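You operate a simulated robot arm through the tools that you are given. There is no shell and no other tool.

Carry out the task below with a simulated two-armed robot. There is one attempt and no reset: what you move stays moved.

JOB
Rub-test the big wheel with the orange pad, then slide it to GOOD or REWORK.
Fine: the pad is in the blue drawer; colour on it means the REWORK field, none the GOOD field; leave it on the bench, drawer shut. Set down upright: what you pick out.

The check looks at the end state, three seconds after you hand in, the way a careful person would. Anything else that was tipped, shoved, dropped, spilled or broken makes it a failure.

ROBOT AND FRAMES
Two 7-joint arms with two-finger parallel grippers on one trunk, on a base that moves. Base frame: it is fixed to the floor where the robot stands at the start and does not move with it; the origin is under the middle of the robot, x ahead of it, y to its left, z up. Lengths are in m, angles in degrees, forces in N, time in s.
The left shoulder is at the start at [0.07, 0.188, 1.123], the right one opposite. With the tool pointing down near the work surface each hand reaches from about 0.1 to 0.46 m from the robot's upright axis, wherever it stands, measured 20 degrees to its own side. Places, roughly: blue card (5x4x8 cm) [0.9, -0.1, 0.7]; blue drawer [0.8, 0, 0.7]; good field [0.8, 0.2, 0.8]; green card (5x4x8 cm) [0.9, 0.1, 0.7]; red card (5x4x8 cm) [0.9, 0, 0.7]; rework field [0.8, 0, 0.8]; small wheel [1, 0.75, 0.25]; top of the check bench [1, 0.3, 0.8]; yellow card (5x4x8 cm) [0.9, 0, 0.7]. Payload 3.91 kg a hand.
The TCP of each hand is the grasp point between the finger pads, 0.03 m short of the fingertips. In the tool frame z runs along the fingers and y along their closing line. The gripper opens to 0.11 m. The fingers are 0.02 m wide and 0.01 m thick; the gripper's body (0.048 by 0.112 m) begins 0.055 m behind the TCP.
Orientation is that of the tool frame in the base frame, as a unit quaternion [w, x, y, z]. With the fingers straight down and closing along the base's y, the tool's x points along the base's -x, its y along +y and its z along -z.

CONTROLS
- The arms move only by the tool play_rows. It takes "left_targets", "right_targets" or both (then of equal length, played together; a hand with none holds still); each is a list of rows, each an object (a shift or turn left out is 0, a gripper value left out holds the last) with "delta_rot": the turn, a rotation vector about the base's x, y, z in degrees, a list of three; "delta_pos": the shift along the base's x, y, z in m, a list of three; "grip": the finger opening in m, from 0 to 0.11. In form: [{"delta_rot": [rx, ry, rz], "delta_pos": [x, y, z], "grip": grip}, ...]. A call has 1 to 20 rows; each row is the pose to reach, as a shift and turn from the pose commanded when the call began. Rows are played at 5 a second. More than 0.05 m and 8.6 degrees between two rows, or a gripper value outside its range, and nothing of the call is played. Where a pose cannot be reached the arm comes as near as it can. A force on the tool above 40 N (or 10 N above the force at the start of the call, whichever is more), or a blocked arm, ends the call early, and 0.2 s more pass. Each finger travels about 0.072 m/s and halts on what it meets, pressing with about 29 N; the grip force reading is that of the motor and also rises with nothing between the fingers. The clock runs only during rows and for 0.2 s after the last one: add rows that repeat a pose to give the fingers time. It gives the time, the measured TCP pose, the force on the tool (base axes), the opening and the grip force at its end, in the units of the frame above (readings bear some noise), with the torque about the TCP (base axes, N m) and any sound that the robot's microphone picked up.
- Cameras (640 x 400 px; columns grow to the right, rows downward): "scene" is now at [0.1367, 0.0198, 1.3495]; the picture's right is [0.24, -0.97, 0.00], its down [-0.57, -0.14, -0.81] and it looks along [0.79, 0.19, -0.58] (base axes); focal length 232 px, centre (320, 200). "left" rides on the left gripper at [0.073, -0.017, -0.103] in its tool frame; the picture's right is [0.23, 0.97, 0.00], its down [-0.76, 0.18, -0.62] and it looks along [-0.61, 0.14, 0.78] (tool axes); focal length 222 px, centre (320, 200). "right" rides on the right gripper at [0.072, 0.017, -0.103] in its tool frame; the picture's right is [-0.23, 0.97, 0.00], its down [-0.76, -0.18, -0.62] and it looks along [-0.61, -0.14, 0.78] (tool axes); focal length 222 px, centre (320, 200). There is no depth. A picture from a camera that has moved, and an enlarged one, comes with that camera's place and axes in the base frame and with its lens.
- snapshot(camera): a new picture of that camera. No time passes.
- lift_body(by): slides the trunk up (or, below 0, down) by that many m; the arms and the scene camera ride with it, the base frame stays. It gives what a move gives, with no picture.
- base_move(legs): drives the robot by 1 to 6 legs, each [ahead, turn to the left] in m and degrees, along the robot's own axes; the way and the turn of a leg run together, so that a leg with both is an arc; at most 1.5 m and 180 degrees a leg. The arms and the cameras ride along, it lands a little off, and it stops where it bumps. It gives what a move gives.
- turn_head(pan, tilt): turns the head with the scene camera to pan (to the left, within 86 degrees either way) and tilt (down, from -29 to 69), counted from straight ahead of the robot. It gives what a move gives.
- zoom(camera, box): a new picture of the part [left, top, right, bottom] of that camera's present view, enlarged. No time passes.
- hand_in(): hands the job in; it is judged then, once.

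Nothing tells you exact positions but the pictures and the camera data. Unless the task says otherwise, let go and move clear before handing in.

The tools are called after ">>>" as a command line: name --argument value ..., lists and objects as JSON in quotes. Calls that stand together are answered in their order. play_rows: Moves the arms, as the interface text tells. Its arguments: {"type":"object","properties":{"left_targets":{"type":"array","items":{"type":"object","properties":{"delta_rot":{"type":"array","items":{"type":"number"}},"delta_pos":{"type":"array","items":{"type":"number"}},"grip":{"type":"number"}}}},"right_targets":{"type":"array","items":{"type":"object","properties":{"delta_rot":{"type":"array","items":{"type":"number"}},"delta_pos":{"type":"array","items":{"type":"number"}},"grip":{"type":"number"}}}}},"required":[]} The other tools are called the same way: lift_body (by) moves the trunk up or down; base_move (legs) drives the base; turn_head (pan, tilt) turns the head that bears the scene camera; snapshot (camera) takes a picture; zoom (camera, box) takes an enlarged picture of a part of a camera's view; hand_in () hands the job in.

At the start:

```text
time_s: 0.0
left_position: [0.4207, 0.4153, 1.2069]
left_ee_rot: [0.001, -0.001, 1.0, -0.001]
left_contact_force: [-0.8, -0.6, 0.6]
left_wrist_torque: [0.02, -0.01, -0.02]
left_width: 0.1098
left_grip_force: 0.0
right_position: [0.4483, -0.0867, 1.209]
right_ee_rot: [-0.001, 0.0, 1.0, 0.0]
right_contact_force: [0.1, 0.8, 0.4]
right_wrist_torque: [0.01, 0.03, -0.01]
right_width: 0.1102
right_grip_force: 0.0
trunk travel left (down, up): [-0.633, 0.307]
robot x, y, heading: [-0.0014, 0.0015, 0.3]
head pan, tilt (commanded): [13.7, 35.8]
```

scene: 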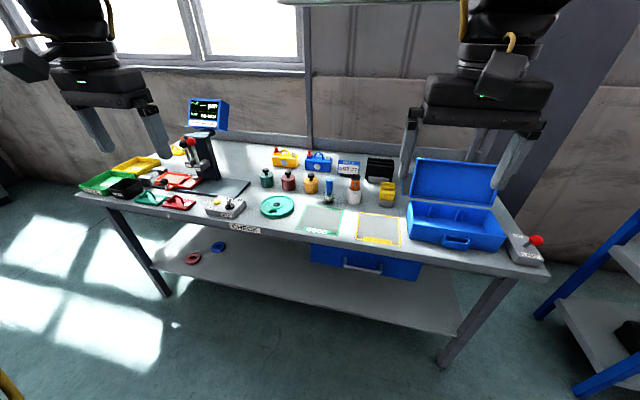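
right: 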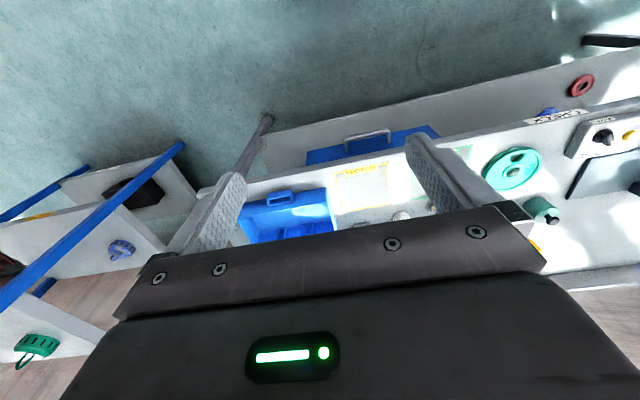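
left: 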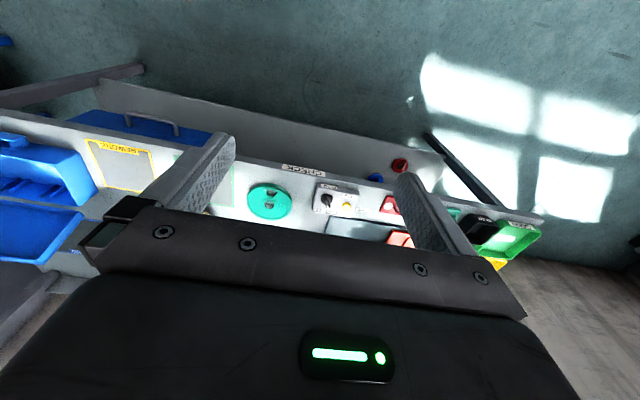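

I see a check bench ahead with a teal big wheel left of the GOOD (green) and REWORK (yellow) fields, and a blue drawer hanging under the bench front. I'll zoom in for details before moving.

>>> zoom --camera "scene" --box '[240, 140, 420, 290]'

>>> zoom --camera "scene" --box '[60, 90, 300, 280]'

>>> zoom --camera "scene" --box '[340, 130, 560, 300]'

```text
2.67 times, centred on (330, 215) of scene
camera zoom: at [0.1367, 0.0198, 1.3495], right [0.24, -0.97, 0.0], down [-0.57, -0.14, -0.81], along [0.79, 0.19, -0.58], focal length 620 px, centre (293, 160)
```

zoom: 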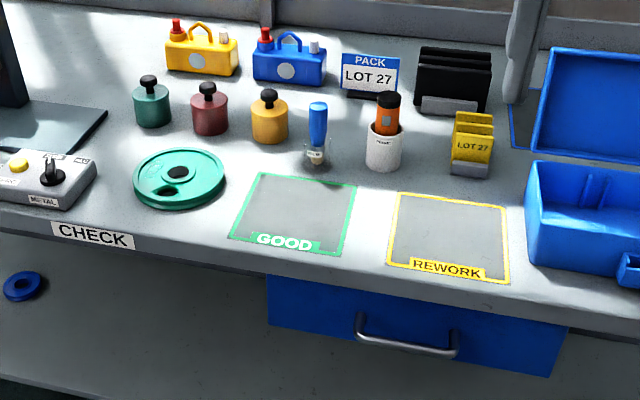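

```text
2.11 times, centred on (180, 185) of scene
camera zoom: at [0.1367, 0.0198, 1.3495], right [0.24, -0.97, 0.0], down [-0.57, -0.14, -0.81], along [0.79, 0.19, -0.58], focal length 489 px, centre (615, 232)
```

zoom: 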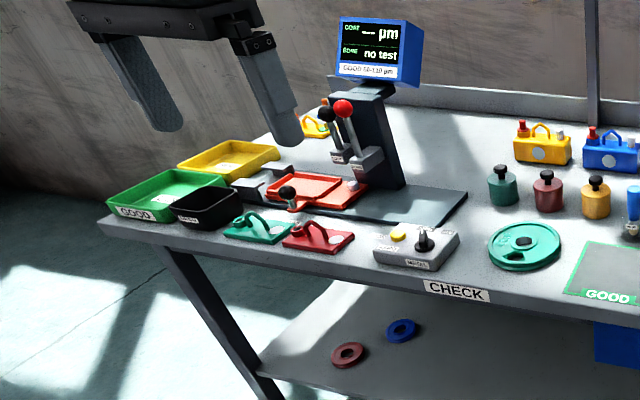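

```text
2.35 times, centred on (450, 215) of scene
camera zoom: at [0.1367, 0.0198, 1.3495], right [0.24, -0.97, 0.0], down [-0.57, -0.14, -0.81], along [0.79, 0.19, -0.58], focal length 547 px, centre (14, 165)
```

zoom: 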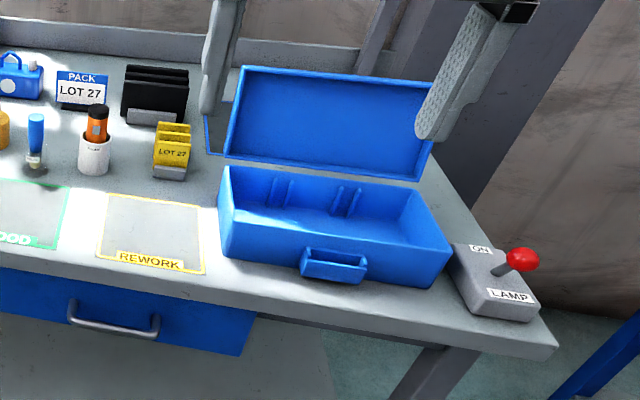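

The wheel appears at about [0.80, 0.35, 0.8] and the drawer handle near [0.66, 0, 0.70]. I'll look closer at the drawer handle and the shelf regions from the wrist cameras.

>>> zoom --camera "right" --box '[290, 110, 430, 200]'

>>> zoom --camera "scene" --box '[300, 230, 430, 300]'

>>> zoom --camera "left" --box '[230, 160, 350, 240]'

```text
4.44 times, centred on (360, 155) of right
camera zoom: at [0.3765, -0.0698, 1.3115], right [0.23, 0.97, 0.0], down [0.76, -0.18, 0.62], along [0.61, -0.14, -0.78], focal length 987 px, centre (142, 400)
```

zoom: 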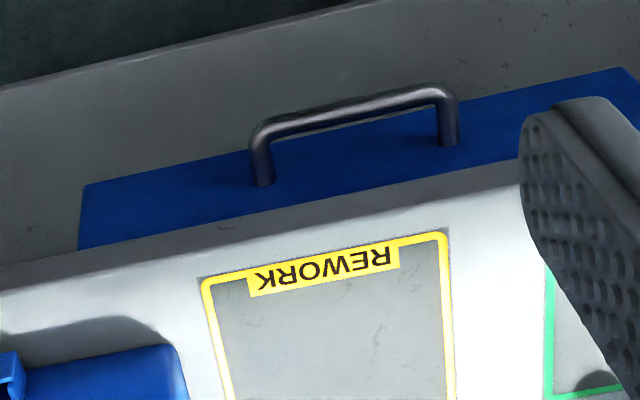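

```text
4.92 times, centred on (365, 265) of scene
camera zoom: at [0.1367, 0.0198, 1.3495], right [0.24, -0.97, 0.0], down [-0.57, -0.14, -0.81], along [0.79, 0.19, -0.58], focal length 1144 px, centre (98, -120)
```

zoom: 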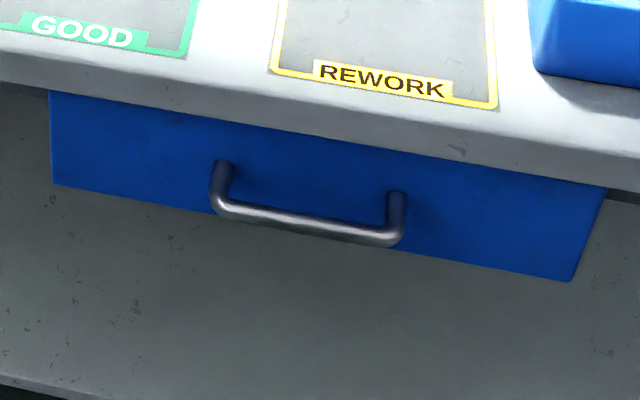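

```text
5.00 times, centred on (290, 200) of left
camera zoom: at [0.3499, 0.3986, 1.3106], right [-0.23, 0.97, 0.0], down [0.76, 0.18, 0.62], along [0.61, 0.14, -0.78], focal length 1111 px, centre (470, 200)
```

zoom: 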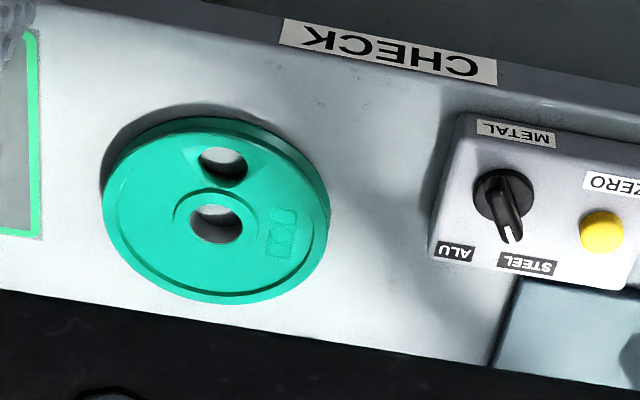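

The drawer handle bar triangulates to about [0.647, 0, 0.714], about 12 cm long with ~3 cm clearance to the front. I'll turn the right hand so its fingers close in the vertical plane (yaw −90°), high above everything.

>>> play_rows --right_targets '[{"delta_rot": [0, 0, -8.2], "grip": 0.05}, {"delta_rot": [0, 0, -16.4]}, {"delta_rot": [0, 0, -24.6]}, {"delta_rot": [0, 0, -32.8]}, {"delta_rot": [0, 0, -41]}, {"delta_rot": [0, 0, -49.2]}, {"delta_rot": [0, 0, -57.4]}, {"delta_rot": [0, 0, -65.6]}, {"delta_rot": [0, 0, -73.8]}, {"delta_rot": [0, 0, -82]}, {"delta_rot": [0, 0, -90]}, {"delta_rot": [0, 0, -90]}]'

```text
time_s: 2.6
left_position: [0.4209, 0.4162, 1.206]
left_ee_rot: [0.001, 0.0, 1.0, -0.001]
left_contact_force: [-0.7, 0.4, -0.3]
left_wrist_torque: [0.02, -0.02, 0.02]
left_width: 0.11
left_grip_force: 0.0
right_position: [0.4497, -0.0863, 1.2071]
right_ee_rot: [0.001, 0.708, 0.706, 0.0]
right_contact_force: [-0.1, 0.0, -0.1]
right_wrist_torque: [-0.01, 0.01, 0.02]
right_width: 0.0503
right_grip_force: 0.1
trunk travel left (down, up): [-0.633, 0.307]
robot x, y, heading: [0.0019, -0.002, 0.1]
head pan, tilt (commanded): [13.7, 35.8]
```

The yaw went through. Next I tilt the right hand forward 45° so it can clasp the horizontal handle bar.

>>> play_rows --right_targets '[{"delta_rot": [0, -8, 0]}, {"delta_rot": [0, -16, 0]}, {"delta_rot": [0, -24, 0]}, {"delta_rot": [0, -32, 0]}, {"delta_rot": [0, -40, 0]}, {"delta_rot": [0, -45, 0]}, {"delta_rot": [0, -45, 0]}]'

>>> turn_head --pan 0 --tilt 50

>>> snapshot --camera "scene"

>>> snapshot --camera "right"

```text
time_s: 4.2
left_position: [0.4211, 0.4154, 1.208]
left_ee_rot: [0.001, 0.0, 1.0, -0.001]
left_contact_force: [0.0, -0.1, 0.0]
left_wrist_torque: [-0.01, -0.01, 0.01]
left_width: 0.1098
left_grip_force: 0.1
right_position: [0.4474, -0.0868, 1.2072]
right_ee_rot: [0.271, 0.653, 0.653, 0.271]
right_contact_force: [0.4, 1.1, -0.3]
right_wrist_torque: [-0.02, -0.01, 0.02]
right_width: 0.0501
right_grip_force: 0.0
trunk travel left (down, up): [-0.633, 0.307]
robot x, y, heading: [0.0013, 0.0008, 0.3]
head pan, tilt (commanded): [13.7, 35.8]
```

```text
time_s: 5.0
left_position: [0.4204, 0.4167, 1.2074]
left_ee_rot: [0.001, 0.001, 1.0, -0.002]
left_contact_force: [0.6, 0.4, -0.6]
left_wrist_torque: [-0.01, 0.0, 0.0]
left_width: 0.1101
left_grip_force: 0.2
right_position: [0.4482, -0.0852, 1.2081]
right_ee_rot: [0.27, 0.654, 0.653, 0.271]
right_contact_force: [-1.0, 0.2, -0.6]
right_wrist_torque: [-0.01, -0.02, 0.0]
right_width: 0.0502
right_grip_force: 0.1
trunk travel left (down, up): [-0.633, 0.307]
robot x, y, heading: [0.0023, -0.0016, -0.2]
head pan, tilt (commanded): [0.0, 50.0]
```

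```text
taken
camera scene: at [0.1286, -0.0009, 1.329], right [0.0, -1.0, 0.0], down [-0.77, 0.0, -0.64], along [0.64, 0.0, -0.77], focal length 232 px, centre (320, 200)
```

scene: 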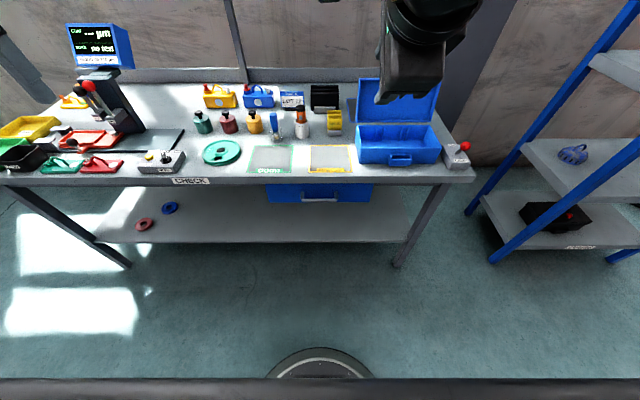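

```text
taken
camera right: at [0.3878, -0.0138, 1.2932], right [0.69, -0.23, 0.69], down [-0.57, -0.76, 0.32], along [0.45, -0.61, -0.65], focal length 222 px, centre (320, 200)
```

right: 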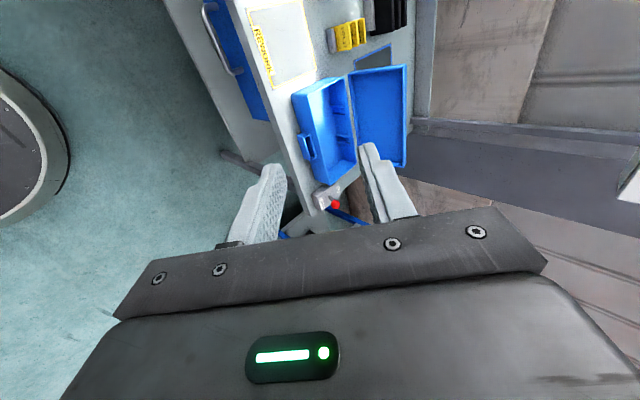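

The hand is set. I'll zoom in on the drawer area from this straight-on view to pin down the handle and bench edge.

>>> zoom --camera "scene" --box '[240, 130, 400, 230]'

>>> zoom --camera "scene" --box '[180, 80, 360, 190]'

```text
4.00 times, centred on (320, 180) of scene
camera zoom: at [0.1286, -0.0009, 1.329], right [0.0, -1.0, 0.0], down [-0.77, 0.0, -0.64], along [0.64, 0.0, -0.77], focal length 930 px, centre (320, 280)
```

zoom: 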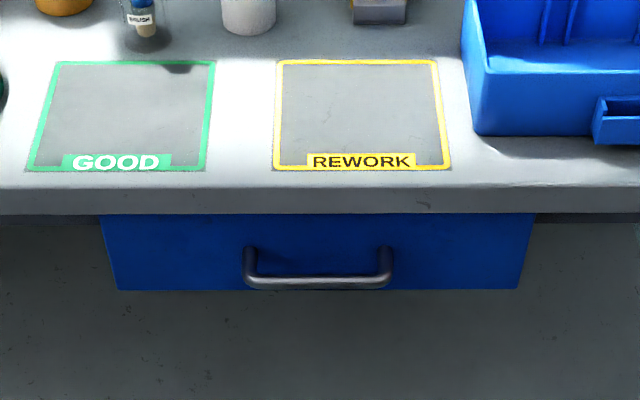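

```text
3.56 times, centred on (270, 135) of scene
camera zoom: at [0.1286, -0.0009, 1.329], right [0.0, -1.0, 0.0], down [-0.77, 0.0, -0.64], along [0.64, 0.0, -0.77], focal length 826 px, centre (498, 431)
```

zoom: 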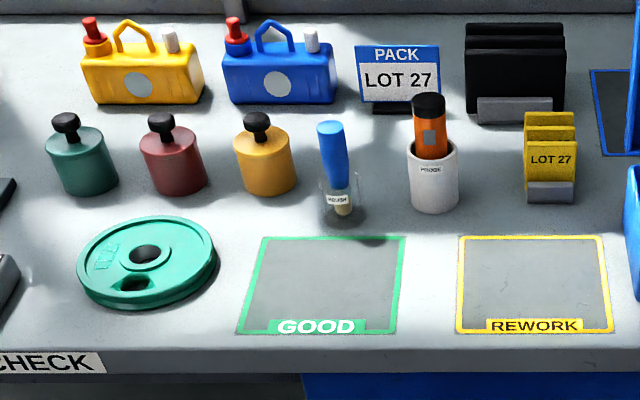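

The handle bar is near [0.643, 0, 0.714] and the base is a disc of ~0.28 m radius, so there's room to drive. I'll drive 0.2 m ahead.

>>> base_move --legs '[[0.2, 0]]'

>>> snapshot --camera "scene"

>>> snapshot --camera "right"

```text
time_s: 6.6
left_position: [0.6201, 0.4164, 1.2074]
left_ee_rot: [0.001, -0.001, 1.0, -0.001]
left_contact_force: [-0.2, -0.2, -0.6]
left_wrist_torque: [0.01, -0.01, -0.02]
left_width: 0.1099
left_grip_force: 0.2
right_position: [0.649, -0.083, 1.2081]
right_ee_rot: [0.269, 0.653, 0.654, 0.271]
right_contact_force: [0.6, -0.6, 0.3]
right_wrist_torque: [0.0, 0.0, 0.02]
right_width: 0.05
right_grip_force: 0.1
trunk travel left (down, up): [-0.633, 0.307]
robot x, y, heading: [0.2025, -0.0041, 0.4]
head pan, tilt (commanded): [0.0, 50.0]
```

```text
taken
camera scene: at [0.3287, -0.0005, 1.3291], right [0.0, -1.0, 0.0], down [-0.77, 0.0, -0.64], along [0.64, 0.0, -0.77], focal length 232 px, centre (320, 200)
```

scene: 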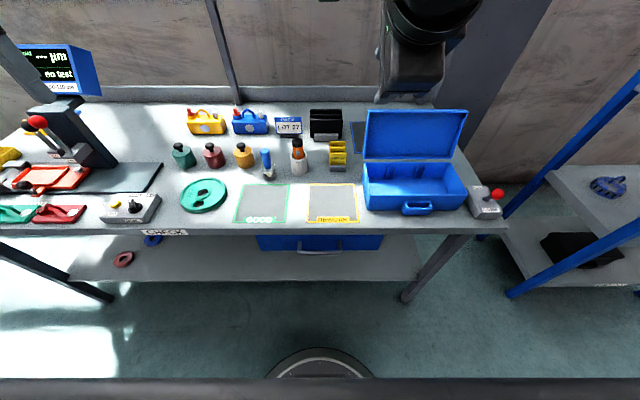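

```text
taken
camera right: at [0.5878, -0.0125, 1.2935], right [0.69, -0.23, 0.69], down [-0.56, -0.76, 0.32], along [0.45, -0.61, -0.65], focal length 222 px, centre (320, 200)
```

right: 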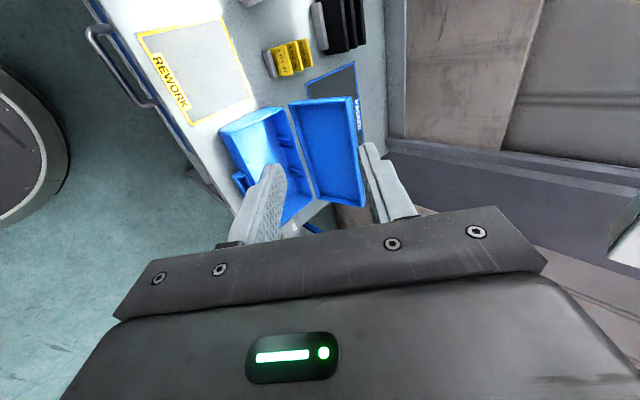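

I'll zoom on the handle from the new spot for a better triangulation with a 0.2 m baseline.

>>> zoom --camera "scene" --box '[240, 180, 400, 280]'

>>> zoom --camera "scene" --box '[160, 140, 300, 230]'

```text
4.00 times, centred on (320, 230) of scene
camera zoom: at [0.3287, -0.0005, 1.3291], right [0.0, -1.0, 0.0], down [-0.77, 0.0, -0.64], along [0.64, 0.0, -0.77], focal length 930 px, centre (320, 80)
```

zoom: 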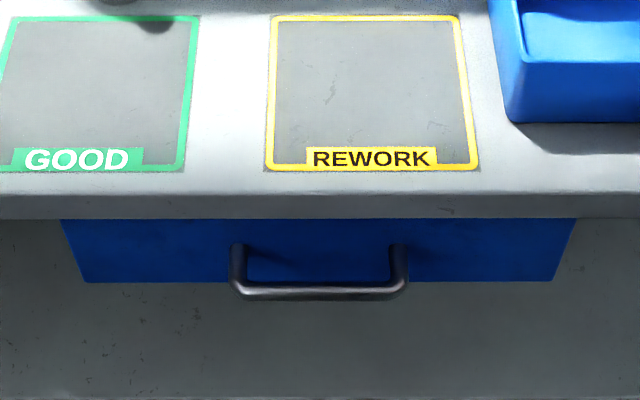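

```text
4.44 times, centred on (230, 185) of scene
camera zoom: at [0.3287, -0.0005, 1.3291], right [0.0, -1.0, 0.0], down [-0.77, 0.0, -0.64], along [0.64, 0.0, -0.77], focal length 1033 px, centre (720, 267)
```

zoom: 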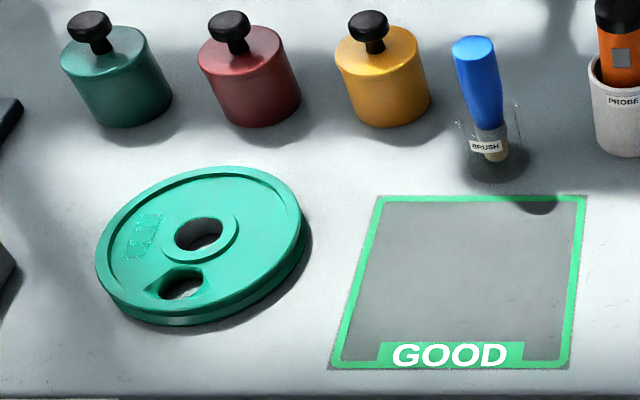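

Refined estimate: handle bar at about [0.648, 0, 0.706], bench edge at x≈0.673, bench top z≈0.798. I'll bring the right hand back and down to a pre-grasp point in front of the handle.

>>> play_rows --right_targets '[{"delta_pos": [-0.03, 0.028, 0], "grip": 0.036}, {"delta_pos": [-0.06, 0.056, 0]}, {"delta_pos": [-0.089, 0.083, 0]}, {"delta_pos": [-0.089, 0.083, -0.046]}, {"delta_pos": [-0.089, 0.083, -0.092]}, {"delta_pos": [-0.089, 0.083, -0.138]}, {"delta_pos": [-0.089, 0.083, -0.184]}, {"delta_pos": [-0.089, 0.083, -0.23]}, {"delta_pos": [-0.089, 0.083, -0.276]}, {"delta_pos": [-0.089, 0.083, -0.322]}, {"delta_pos": [-0.089, 0.083, -0.368]}, {"delta_pos": [-0.089, 0.083, -0.414]}, {"delta_pos": [-0.089, 0.083, -0.414]}]'

>>> snapshot --camera "right"

>>> snapshot --camera "scene"

```text
time_s: 7.5
left_position: [0.621, 0.4193, 1.2063]
left_ee_rot: [0.002, -0.002, 1.0, -0.001]
left_contact_force: [0.2, 0.0, 0.0]
left_wrist_torque: [-0.02, 0.0, -0.01]
left_width: 0.11
left_grip_force: 0.0
right_position: [0.6035, -0.0479, 1.1774]
right_ee_rot: [0.301, 0.702, 0.606, 0.223]
right_contact_force: [0.4, -1.0, 0.2]
right_wrist_torque: [0.0, -0.02, -0.02]
right_width: 0.0362
right_grip_force: 0.0
trunk travel left (down, up): [-0.633, 0.307]
robot x, y, heading: [0.1977, 0.0032, -0.0]
head pan, tilt (commanded): [0.0, 50.0]
stopped in row 4 (right hand): the arm was blocked; the commanded pose is now the measured one
```

```text
taken
camera right: at [0.558, 0.0368, 1.2587], right [0.66, -0.31, 0.69], down [-0.68, -0.64, 0.36], along [0.33, -0.71, -0.63], focal length 222 px, centre (320, 200)
```

right: 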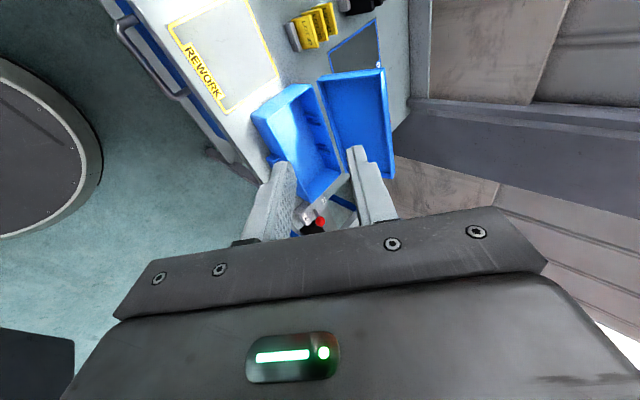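

```text
taken
camera scene: at [0.3143, 0.0148, 1.3139], right [0.22, -0.98, 0.0], down [-0.86, -0.2, -0.47], along [0.45, 0.1, -0.89], focal length 232 px, centre (320, 200)
```

scene: 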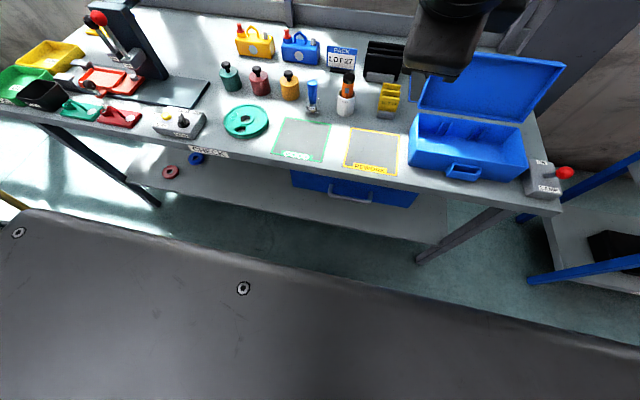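

The right forearm bumped the robot's own head because I pulled the hand back while still high. I'll retrace the path, restore the orientation, and recenter the head, then descend farther forward and to the right.

>>> play_rows --right_targets '[{"delta_pos": [0.022, -0.018, 0.015], "delta_rot": [1.4, -0.7, 4.8]}, {"delta_pos": [0.045, -0.04, 0.03], "delta_rot": [2.9, -1.4, 9.6]}, {"delta_pos": [0.045, -0.085, 0.03], "delta_rot": [2.9, -1.4, 9.6]}, {"delta_pos": [0.045, -0.085, 0.03], "delta_rot": [2.9, -1.4, 9.6]}]'

>>> turn_head --pan 0 --tilt 50

>>> snapshot --camera "scene"

```text
time_s: 8.5
left_position: [0.6209, 0.4181, 1.2074]
left_ee_rot: [0.001, 0.0, 1.0, -0.001]
left_contact_force: [0.7, 0.7, 0.6]
left_wrist_torque: [-0.01, 0.01, 0.01]
left_width: 0.1102
left_grip_force: 0.1
right_position: [0.6466, -0.1291, 1.2065]
right_ee_rot: [0.277, 0.646, 0.657, 0.272]
right_contact_force: [0.7, 0.2, 0.1]
right_wrist_torque: [-0.01, 0.0, -0.04]
right_width: 0.036
right_grip_force: 0.1
trunk travel left (down, up): [-0.633, 0.307]
robot x, y, heading: [0.1992, 0.0016, 0.1]
head pan, tilt (commanded): [0.0, 50.0]
```

```text
time_s: 9.1
left_position: [0.6228, 0.4173, 1.2065]
left_ee_rot: [0.001, -0.001, 1.0, 0.0]
left_contact_force: [-0.3, 0.3, -0.5]
left_wrist_torque: [0.01, -0.03, 0.0]
left_width: 0.1098
left_grip_force: 0.0
right_position: [0.6454, -0.1294, 1.2066]
right_ee_rot: [0.277, 0.648, 0.656, 0.272]
right_contact_force: [0.8, 0.6, -0.1]
right_wrist_torque: [0.01, -0.02, 0.03]
right_width: 0.0359
right_grip_force: 0.1
trunk travel left (down, up): [-0.633, 0.307]
robot x, y, heading: [0.2017, 0.0005, 0.1]
head pan, tilt (commanded): [0.0, 50.0]
```

```text
taken
camera scene: at [0.3297, 0.0002, 1.3289], right [0.0, -1.0, 0.0], down [-0.77, 0.0, -0.64], along [0.64, 0.0, -0.77], focal length 232 px, centre (320, 200)
```

scene: 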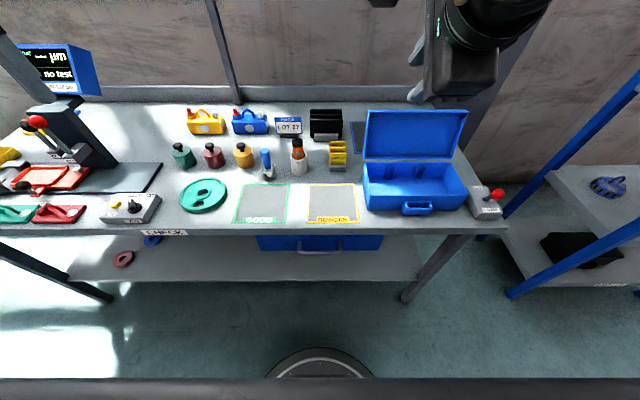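

The head is back in place with the view clear. I'll now descend with the hand kept forward and to the right, drawing back and to the centre only when low.

>>> play_rows --right_targets '[{"delta_pos": [0, 0, -0.046]}, {"delta_pos": [0, 0, -0.092]}, {"delta_pos": [-0.005, 0, -0.138]}, {"delta_pos": [-0.02, 0, -0.184]}, {"delta_pos": [-0.04, 0, -0.226]}, {"delta_pos": [-0.055, 0, -0.27]}, {"delta_pos": [-0.07, 0, -0.312]}, {"delta_pos": [-0.08, 0.02, -0.352]}, {"delta_pos": [-0.085, 0.05, -0.384]}, {"delta_pos": [-0.085, 0.085, -0.41]}, {"delta_pos": [-0.085, 0.129, -0.416]}, {"delta_pos": [-0.085, 0.129, -0.416]}]'

>>> snapshot --camera "right"

>>> snapshot --camera "scene"

```text
time_s: 11.6
left_position: [0.6049, 0.4155, 1.2139]
left_ee_rot: [0.008, 0.0, 1.0, 0.0]
left_contact_force: [-0.5, 0.4, 0.3]
left_wrist_torque: [-0.06, -0.01, 0.0]
left_width: 0.11
left_grip_force: 0.0
right_position: [0.6465, -0.0307, 0.8055]
right_ee_rot: [0.288, 0.643, 0.656, 0.272]
right_contact_force: [-1.8, -19.0, 14.5]
right_wrist_torque: [0.91, 0.66, 1.06]
right_width: 0.0429
right_grip_force: 6.8
right hand out of reach, approached as far as the arm can: row 3, 4, 5, 6, 7, 8, 9, 10, 11, 12
trunk travel left (down, up): [-0.633, 0.307]
robot x, y, heading: [0.1976, 0.0009, -0.4]
head pan, tilt (commanded): [0.0, 50.0]
stopped in row 12 (right hand): the force on the tool passed its limit at 118 N (the readings are from after the stop); the commanded pose is now the measured one
```

```text
taken
camera right: at [0.5818, 0.0435, 0.8868], right [0.67, -0.2, 0.71], down [-0.57, -0.76, 0.32], along [0.47, -0.62, -0.62], focal length 222 px, centre (320, 200)
```

right: 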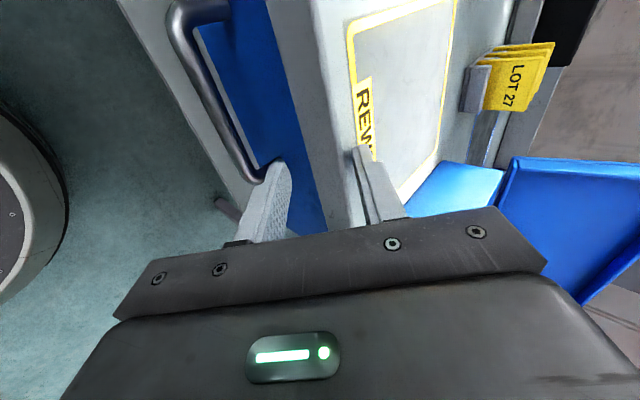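

```text
taken
camera scene: at [0.3119, -0.0029, 1.3313], right [-0.01, -1.0, 0.0], down [-0.76, 0.01, -0.65], along [0.65, 0.0, -0.76], focal length 232 px, centre (320, 200)
```

scene: 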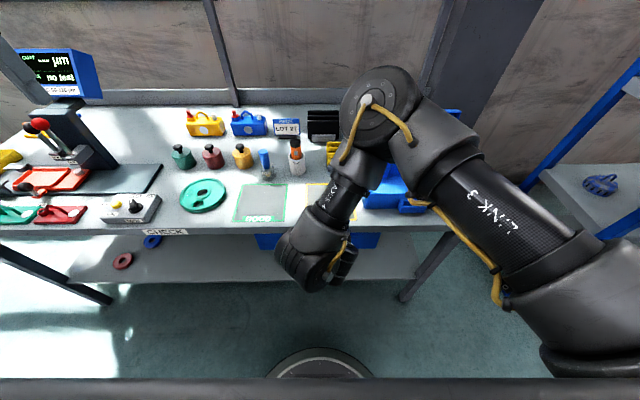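

The tilted pose was too close to the body to reach, so the hand stayed forward and touched the bench edge. I'll lift it slightly, then back the robot off 0.1 m so the arm can reach the handle comfortably.

>>> play_rows --right_targets '[{"delta_pos": [0, 0, 0.01]}, {"delta_pos": [0, 0, 0.02]}, {"delta_pos": [0, 0, 0.03]}, {"delta_pos": [0, 0, 0.03]}]'

>>> snapshot --camera "right"

```text
time_s: 11.9
left_position: [0.6072, 0.4132, 1.2135]
left_ee_rot: [0.007, -0.001, 1.0, 0.0]
left_contact_force: [0.3, 0.3, 0.3]
left_wrist_torque: [0.0, 0.02, -0.01]
left_width: 0.1101
left_grip_force: 0.2
right_position: [0.6451, -0.0298, 0.8055]
right_ee_rot: [0.286, 0.641, 0.658, 0.272]
right_contact_force: [-46.7, -13.1, 60.5]
right_wrist_torque: [0.57, -1.95, 0.36]
right_width: 0.0418
right_grip_force: 5.6
trunk travel left (down, up): [-0.633, 0.307]
robot x, y, heading: [0.1983, -0.0004, -0.7]
head pan, tilt (commanded): [0.0, 50.0]
stopped in row 1 (right hand): the force on the tool passed its limit at 97 N (the readings are from after the stop); the commanded pose is now the measured one
```

```text
taken
camera right: at [0.5821, 0.0433, 0.887], right [0.67, -0.2, 0.71], down [-0.57, -0.76, 0.32], along [0.48, -0.62, -0.63], focal length 222 px, centre (320, 200)
```

right: 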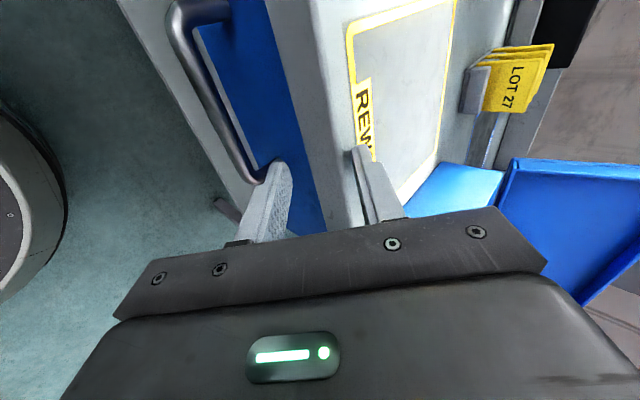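

The fingers straddle the bench's front edge and it pushes them back and up, so the clean way out is straight back. I'll drive the base back 0.1 m.

>>> base_move --legs '[[-0.1, 0]]'

>>> snapshot --camera "scene"

>>> snapshot --camera "right"

```text
time_s: 13.0
left_position: [0.5174, 0.4164, 1.2078]
left_ee_rot: [0.003, 0.0, 1.0, 0.0]
left_contact_force: [-0.7, -0.3, -0.3]
left_wrist_torque: [-0.02, -0.02, 0.03]
left_width: 0.1099
left_grip_force: 0.0
right_position: [0.5524, -0.0298, 0.8003]
right_ee_rot: [0.282, 0.646, 0.656, 0.268]
right_contact_force: [-1.3, 0.5, 0.3]
right_wrist_torque: [0.02, 0.01, -0.03]
right_width: 0.0359
right_grip_force: 0.1
trunk travel left (down, up): [-0.633, 0.307]
robot x, y, heading: [0.1004, 0.0001, -0.6]
head pan, tilt (commanded): [0.0, 50.0]
```

```text
taken
camera scene: at [0.225, -0.0014, 1.3291], right [-0.01, -1.0, 0.0], down [-0.77, 0.01, -0.64], along [0.64, -0.01, -0.77], focal length 232 px, centre (320, 200)
```

scene: 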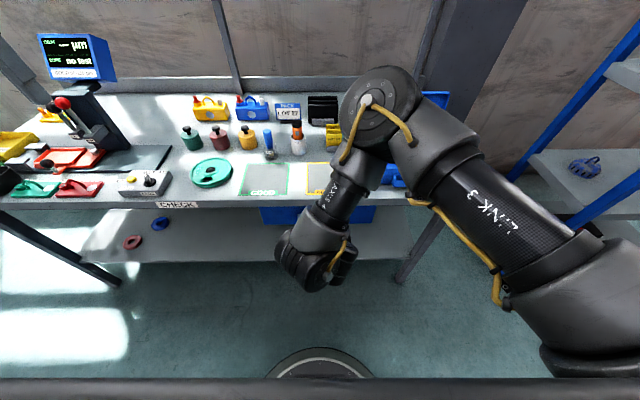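

```text
taken
camera right: at [0.4902, 0.0444, 0.8814], right [0.68, -0.21, 0.7], down [-0.57, -0.76, 0.33], along [0.47, -0.62, -0.63], focal length 222 px, centre (320, 200)
```

right: 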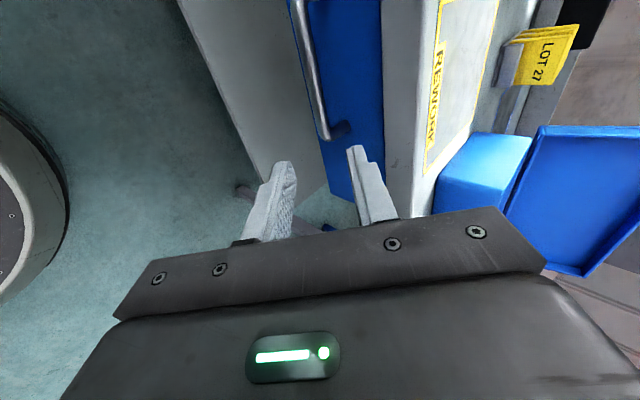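

Free again, and the handle checks out at x≈0.649, z≈0.706 from the wrist camera. I'll go to a pre-grasp point 7 cm short of the bar along the tool axis.

>>> play_rows --right_targets '[{"delta_pos": [0.0, 0.03, 0.0], "delta_rot": [1.3, 0.7, -0.3]}, {"delta_pos": [0.015, 0.03, -0.015], "delta_rot": [1.3, 0.7, -0.3]}, {"delta_pos": [0.033, 0.03, -0.031], "delta_rot": [1.3, 0.7, -0.3]}, {"delta_pos": [0.033, 0.03, -0.031], "delta_rot": [1.3, 0.7, -0.3]}]'

>>> snapshot --camera "right"

```text
time_s: 14.0
left_position: [0.5197, 0.4164, 1.2082]
left_ee_rot: [0.002, -0.001, 1.0, 0.0]
left_contact_force: [1.5, 0.6, -0.4]
left_wrist_torque: [-0.02, 0.01, 0.0]
left_width: 0.1099
left_grip_force: 0.0
right_position: [0.5868, 0.0025, 0.767]
right_ee_rot: [0.272, 0.653, 0.654, 0.269]
right_contact_force: [-0.1, -0.1, 0.7]
right_wrist_torque: [0.0, 0.03, -0.01]
right_width: 0.036
right_grip_force: 0.1
trunk travel left (down, up): [-0.633, 0.307]
robot x, y, heading: [0.0984, -0.0003, -0.6]
head pan, tilt (commanded): [0.0, 50.0]
```

```text
taken
camera right: at [0.5261, 0.0745, 0.8518], right [0.69, -0.22, 0.69], down [-0.57, -0.76, 0.32], along [0.45, -0.61, -0.65], focal length 222 px, centre (320, 200)
```

right: 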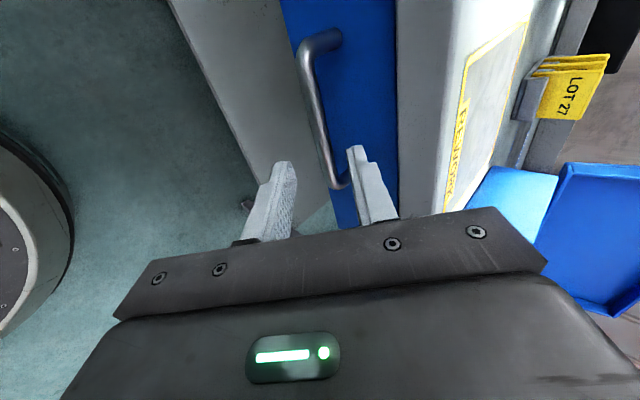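

The bar is centred between the fingers in the tool frame. I'll advance 6.5 cm along the tool axis and check before closing.

>>> play_rows --right_targets '[{"delta_pos": [0.012, 0, -0.012]}, {"delta_pos": [0.024, 0, -0.024]}, {"delta_pos": [0.036, 0, -0.036]}, {"delta_pos": [0.046, 0, -0.046]}, {"delta_pos": [0.046, 0, -0.046]}]'

>>> snapshot --camera "right"

```text
time_s: 15.2
left_position: [0.5199, 0.4175, 1.2076]
left_ee_rot: [0.001, 0.0, 1.0, -0.001]
left_contact_force: [0.1, 0.7, 0.3]
left_wrist_torque: [0.04, 0.01, 0.0]
left_width: 0.1098
left_grip_force: 0.1
right_position: [0.6336, -0.0006, 0.7233]
right_ee_rot: [0.272, 0.652, 0.654, 0.27]
right_contact_force: [0.3, -0.5, -0.2]
right_wrist_torque: [0.0, -0.03, -0.01]
right_width: 0.0361
right_grip_force: 0.0
trunk travel left (down, up): [-0.633, 0.307]
robot x, y, heading: [0.0998, 0.001, -0.4]
head pan, tilt (commanded): [0.0, 50.0]
```

```text
taken
camera right: at [0.5723, 0.0725, 0.8065], right [0.69, -0.23, 0.69], down [-0.57, -0.76, 0.32], along [0.45, -0.61, -0.65], focal length 222 px, centre (320, 200)
```

right: 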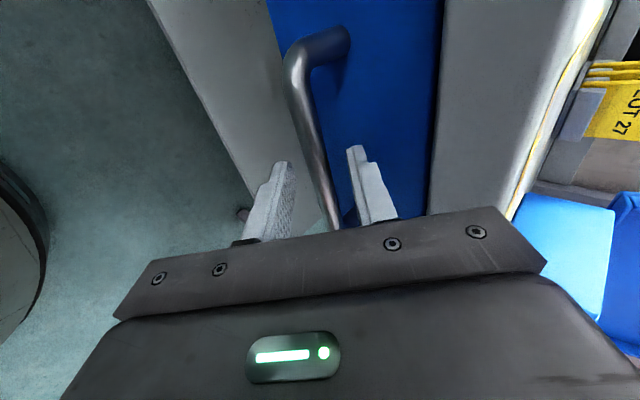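

The bar now lies between the two fingers. I'll close the gripper on it.

>>> play_rows --right_targets '[{"grip": 0.02}, {"grip": 0.004}, {"grip": 0.004}, {"grip": 0.004}]'

>>> snapshot --camera "right"

```text
time_s: 16.2
left_position: [0.5212, 0.4158, 1.207]
left_ee_rot: [0.002, -0.001, 1.0, 0.0]
left_contact_force: [0.7, -0.5, 0.4]
left_wrist_torque: [-0.01, 0.0, -0.02]
left_width: 0.1101
left_grip_force: 0.0
right_position: [0.6344, 0.0003, 0.7232]
right_ee_rot: [0.273, 0.652, 0.654, 0.27]
right_contact_force: [2.3, -0.8, 5.2]
right_wrist_torque: [-0.42, -0.12, 0.3]
right_width: 0.0133
right_grip_force: 45.0
trunk travel left (down, up): [-0.633, 0.307]
robot x, y, heading: [0.099, 0.0019, -0.4]
head pan, tilt (commanded): [0.0, 50.0]
```

```text
taken
camera right: at [0.5724, 0.0725, 0.8069], right [0.69, -0.22, 0.69], down [-0.57, -0.76, 0.32], along [0.45, -0.61, -0.65], focal length 222 px, centre (320, 200)
```

right: 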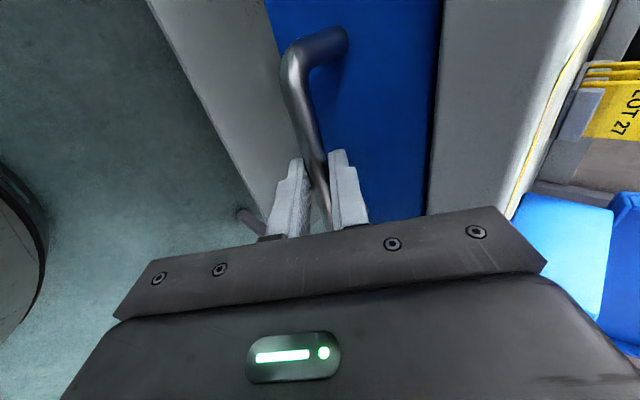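

The bar is gripped (13 mm wide). I'll pull the drawer by driving back 0.1 m first.

>>> base_move --legs '[[-0.1, 0]]'

>>> snapshot --camera "scene"

>>> snapshot --camera "right"

```text
time_s: 17.4
left_position: [0.4197, 0.4178, 1.207]
left_ee_rot: [0.002, 0.001, 1.0, 0.0]
left_contact_force: [-0.6, 0.4, 0.6]
left_wrist_torque: [0.03, 0.0, 0.03]
left_width: 0.1102
left_grip_force: 0.0
right_position: [0.5322, -0.0005, 0.723]
right_ee_rot: [0.273, 0.654, 0.652, 0.27]
right_contact_force: [1.0, -2.4, 2.7]
right_wrist_torque: [-0.07, -0.29, 0.71]
right_width: 0.0135
right_grip_force: 44.8
trunk travel left (down, up): [-0.633, 0.307]
robot x, y, heading: [-0.0034, 0.0004, -0.9]
head pan, tilt (commanded): [0.0, 50.0]
```

```text
taken
camera scene: at [0.1258, -0.0008, 1.3291], right [-0.01, -1.0, 0.0], down [-0.77, 0.01, -0.64], along [0.64, -0.01, -0.77], focal length 232 px, centre (320, 200)
```

scene: 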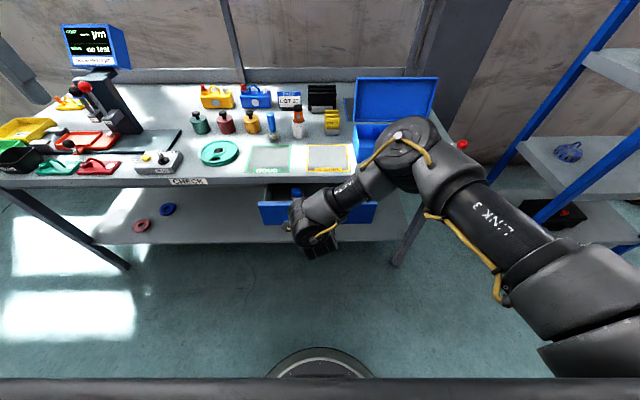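

```text
taken
camera right: at [0.4719, 0.0721, 0.8069], right [0.69, -0.23, 0.69], down [-0.57, -0.76, 0.32], along [0.45, -0.61, -0.65], focal length 222 px, centre (320, 200)
```

right: 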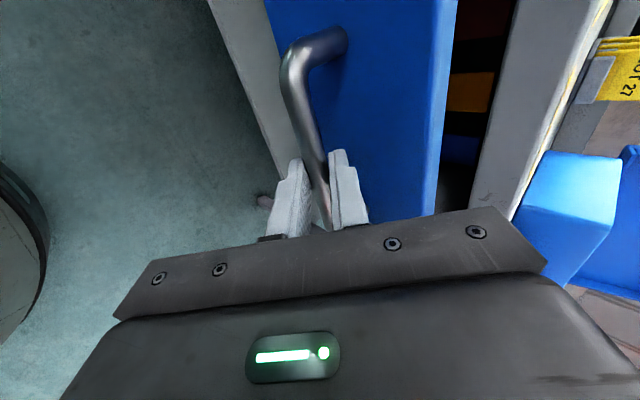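

The drawer is coming out smoothly, with an orange thing showing inside. I'll pull another 0.1 m.

>>> base_move --legs '[[-0.1, 0]]'

>>> snapshot --camera "scene"

>>> zoom --camera "scene" --box '[230, 160, 390, 260]'

```text
time_s: 18.5
left_position: [0.323, 0.4141, 1.2083]
left_ee_rot: [0.002, 0.002, 1.0, 0.0]
left_contact_force: [-0.2, -0.4, 1.2]
left_wrist_torque: [0.02, 0.0, 0.0]
left_width: 0.1102
left_grip_force: 0.1
right_position: [0.4354, 0.0, 0.7222]
right_ee_rot: [0.273, 0.654, 0.652, 0.269]
right_contact_force: [-0.2, -9.3, 2.3]
right_wrist_torque: [-0.68, -0.26, 0.14]
right_width: 0.0137
right_grip_force: 44.8
trunk travel left (down, up): [-0.633, 0.307]
robot x, y, heading: [-0.0982, 0.0034, -0.5]
head pan, tilt (commanded): [0.0, 50.0]
```

```text
taken
camera scene: at [0.0279, -0.0005, 1.3291], right [-0.01, -1.0, 0.0], down [-0.77, 0.01, -0.64], along [0.64, -0.01, -0.77], focal length 232 px, centre (320, 200)
```

scene: 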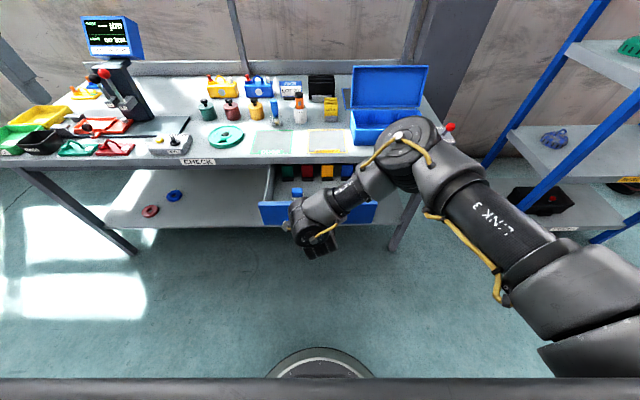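

```text
4.00 times, centred on (310, 210) of scene
camera zoom: at [0.0279, -0.0005, 1.3291], right [-0.01, -1.0, 0.0], down [-0.77, 0.01, -0.64], along [0.64, -0.01, -0.77], focal length 930 px, centre (360, 160)
```

zoom: 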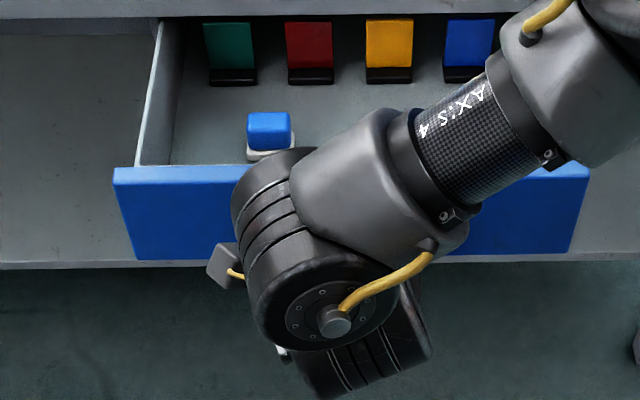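

The drawer is open ~20 cm: four cards at the back and a blue-handled pad at the front left, the rest hidden by my arm. I'll let go of the handle and back the hand out along its own axis.

>>> play_rows --right_targets '[{"grip": 0.036}, {"grip": 0.036}, {"delta_pos": [-0.012, 0, 0.012]}, {"delta_pos": [-0.03, 0, 0.03]}, {"delta_pos": [-0.05, 0, 0.05]}, {"delta_pos": [-0.07, 0, 0.07]}, {"delta_pos": [-0.07, 0, 0.07]}]'

>>> snapshot --camera "scene"

>>> snapshot --camera "right"

```text
time_s: 20.1
left_position: [0.324, 0.4173, 1.2071]
left_ee_rot: [0.0, 0.002, 1.0, 0.0]
left_contact_force: [-0.1, 0.7, 0.6]
left_wrist_torque: [-0.01, -0.01, -0.02]
left_width: 0.11
left_grip_force: 0.1
right_position: [0.3662, -0.0003, 0.7927]
right_ee_rot: [0.272, 0.654, 0.652, 0.268]
right_contact_force: [0.2, -0.1, -0.1]
right_wrist_torque: [0.02, -0.02, -0.01]
right_width: 0.0359
right_grip_force: 0.1
trunk travel left (down, up): [-0.633, 0.307]
robot x, y, heading: [-0.1015, 0.0029, -0.9]
head pan, tilt (commanded): [0.0, 50.0]
```

```text
taken
camera scene: at [0.0298, -0.0004, 1.3289], right [-0.01, -1.0, 0.0], down [-0.77, 0.01, -0.64], along [0.64, -0.01, -0.77], focal length 232 px, centre (320, 200)
```

scene: 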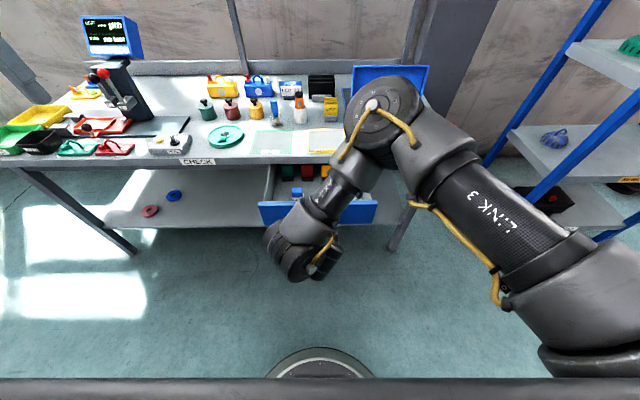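

```text
taken
camera right: at [0.3051, 0.072, 0.8769], right [0.69, -0.23, 0.69], down [-0.57, -0.76, 0.32], along [0.45, -0.61, -0.65], focal length 222 px, centre (320, 200)
```

right: 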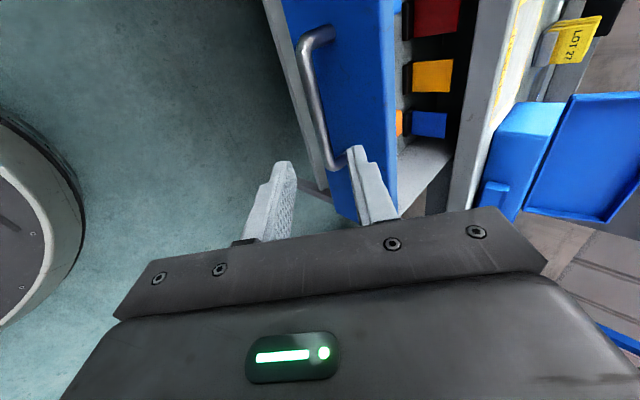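

An orange item peeks out near the right side of the drawer. I'll bring the right hand upright and move it up and to the right to clear the view.

>>> play_rows --right_targets '[{"delta_rot": [0, 7.5, 0], "delta_pos": [0, -0.02, 0.01]}, {"delta_rot": [0, 15, 0], "delta_pos": [0, -0.05, 0.03]}, {"delta_rot": [0, 22.5, 0], "delta_pos": [0, -0.08, 0.05]}, {"delta_rot": [0, 30, 0], "delta_pos": [0, -0.11, 0.07]}, {"delta_rot": [0, 37.5, 0], "delta_pos": [0, -0.14, 0.09]}, {"delta_rot": [0, 45, 0], "delta_pos": [0, -0.17, 0.11]}, {"delta_rot": [0, 45, 0], "delta_pos": [0, -0.21, 0.13]}, {"delta_rot": [0, 45, 0], "delta_pos": [0, -0.25, 0.15]}, {"delta_rot": [0, 45, 0], "delta_pos": [0, -0.25, 0.15]}]'

>>> snapshot --camera "scene"

>>> zoom --camera "scene" --box '[230, 150, 390, 250]'

```text
time_s: 22.1
left_position: [0.3247, 0.4186, 1.2069]
left_ee_rot: [0.001, 0.003, 1.0, -0.001]
left_contact_force: [0.3, 0.3, -0.2]
left_wrist_torque: [-0.01, 0.02, 0.02]
left_width: 0.11
left_grip_force: 0.0
right_position: [0.368, -0.2508, 0.9431]
right_ee_rot: [0.002, 0.707, 0.707, -0.003]
right_contact_force: [-0.4, -0.5, 0.4]
right_wrist_torque: [-0.05, 0.01, 0.0]
right_width: 0.0358
right_grip_force: 0.1
trunk travel left (down, up): [-0.633, 0.307]
robot x, y, heading: [-0.0987, 0.0051, -0.8]
head pan, tilt (commanded): [0.0, 50.0]
```

```text
taken
camera scene: at [0.0298, 0.0014, 1.3288], right [-0.01, -1.0, 0.0], down [-0.77, 0.01, -0.64], along [0.64, -0.01, -0.77], focal length 232 px, centre (320, 200)
```

scene: 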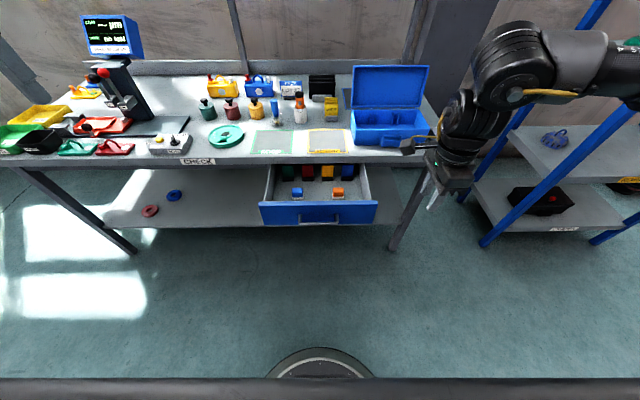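

```text
4.00 times, centred on (310, 200) of scene
camera zoom: at [0.0298, 0.0014, 1.3288], right [-0.01, -1.0, 0.0], down [-0.77, 0.01, -0.64], along [0.64, -0.01, -0.77], focal length 930 px, centre (360, 200)
```

zoom: 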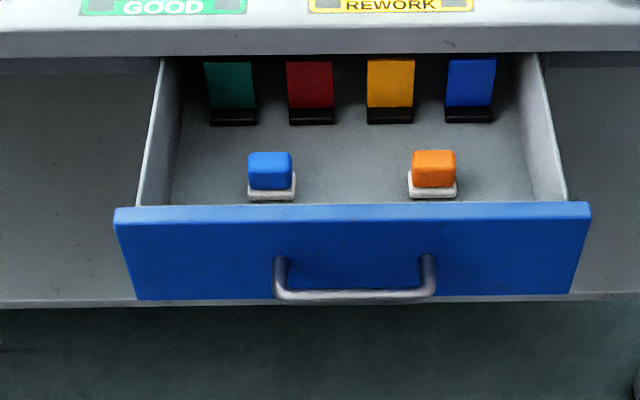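

Now the drawer contents are clear: a blue pad at the left, the orange pad at about [0.594, −0.076], and four cards at the back. I'll turn the right hand back to its normal yaw and bring it in front of the robot before driving forward.

>>> play_rows --right_targets '[{"delta_rot": [0, 0, 8.2], "delta_pos": [-0.006, 0.014, 0.005], "grip": 0.08}, {"delta_rot": [0, 0, 16.4], "delta_pos": [-0.012, 0.028, 0.01]}, {"delta_rot": [0, 0, 24.6], "delta_pos": [-0.018, 0.042, 0.01]}, {"delta_rot": [0, 0, 32.8], "delta_pos": [-0.024, 0.056, 0.01]}, {"delta_rot": [0, 0, 41], "delta_pos": [-0.03, 0.07, 0.01]}, {"delta_rot": [0, 0, 49.2], "delta_pos": [-0.036, 0.084, 0.01]}, {"delta_rot": [0, 0, 57.4], "delta_pos": [-0.042, 0.098, 0.01]}, {"delta_rot": [0, 0, 65.6], "delta_pos": [-0.048, 0.112, 0.01]}, {"delta_rot": [0, 0, 73.8], "delta_pos": [-0.054, 0.126, 0.01]}, {"delta_rot": [0, 0, 82], "delta_pos": [-0.06, 0.14, 0.01]}, {"delta_rot": [0, 0, 90], "delta_pos": [-0.068, 0.15, 0.01]}, {"delta_rot": [0, 0, 90], "delta_pos": [-0.068, 0.15, 0.01]}]'

>>> snapshot --camera "scene"

```text
time_s: 24.7
left_position: [0.3229, 0.4167, 1.2069]
left_ee_rot: [0.002, 0.001, 1.0, -0.001]
left_contact_force: [0.1, -0.2, -0.2]
left_wrist_torque: [0.0, 0.02, 0.0]
left_width: 0.11
left_grip_force: 0.0
right_position: [0.2993, -0.0988, 0.9524]
right_ee_rot: [0.003, 0.0, 1.0, 0.001]
right_contact_force: [-0.4, 0.3, 0.1]
right_wrist_torque: [0.01, 0.01, -0.04]
right_width: 0.0802
right_grip_force: 0.1
trunk travel left (down, up): [-0.633, 0.307]
robot x, y, heading: [-0.098, 0.0044, -0.4]
head pan, tilt (commanded): [0.0, 50.0]
```

```text
taken
camera scene: at [0.0289, 0.0, 1.329], right [-0.01, -1.0, 0.0], down [-0.77, 0.01, -0.64], along [0.64, -0.01, -0.77], focal length 232 px, centre (320, 200)
```

scene: 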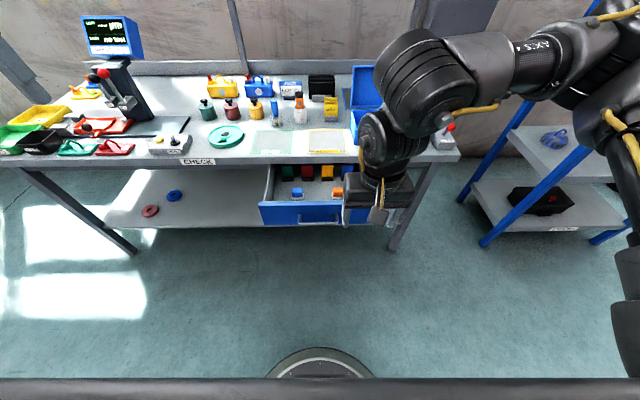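

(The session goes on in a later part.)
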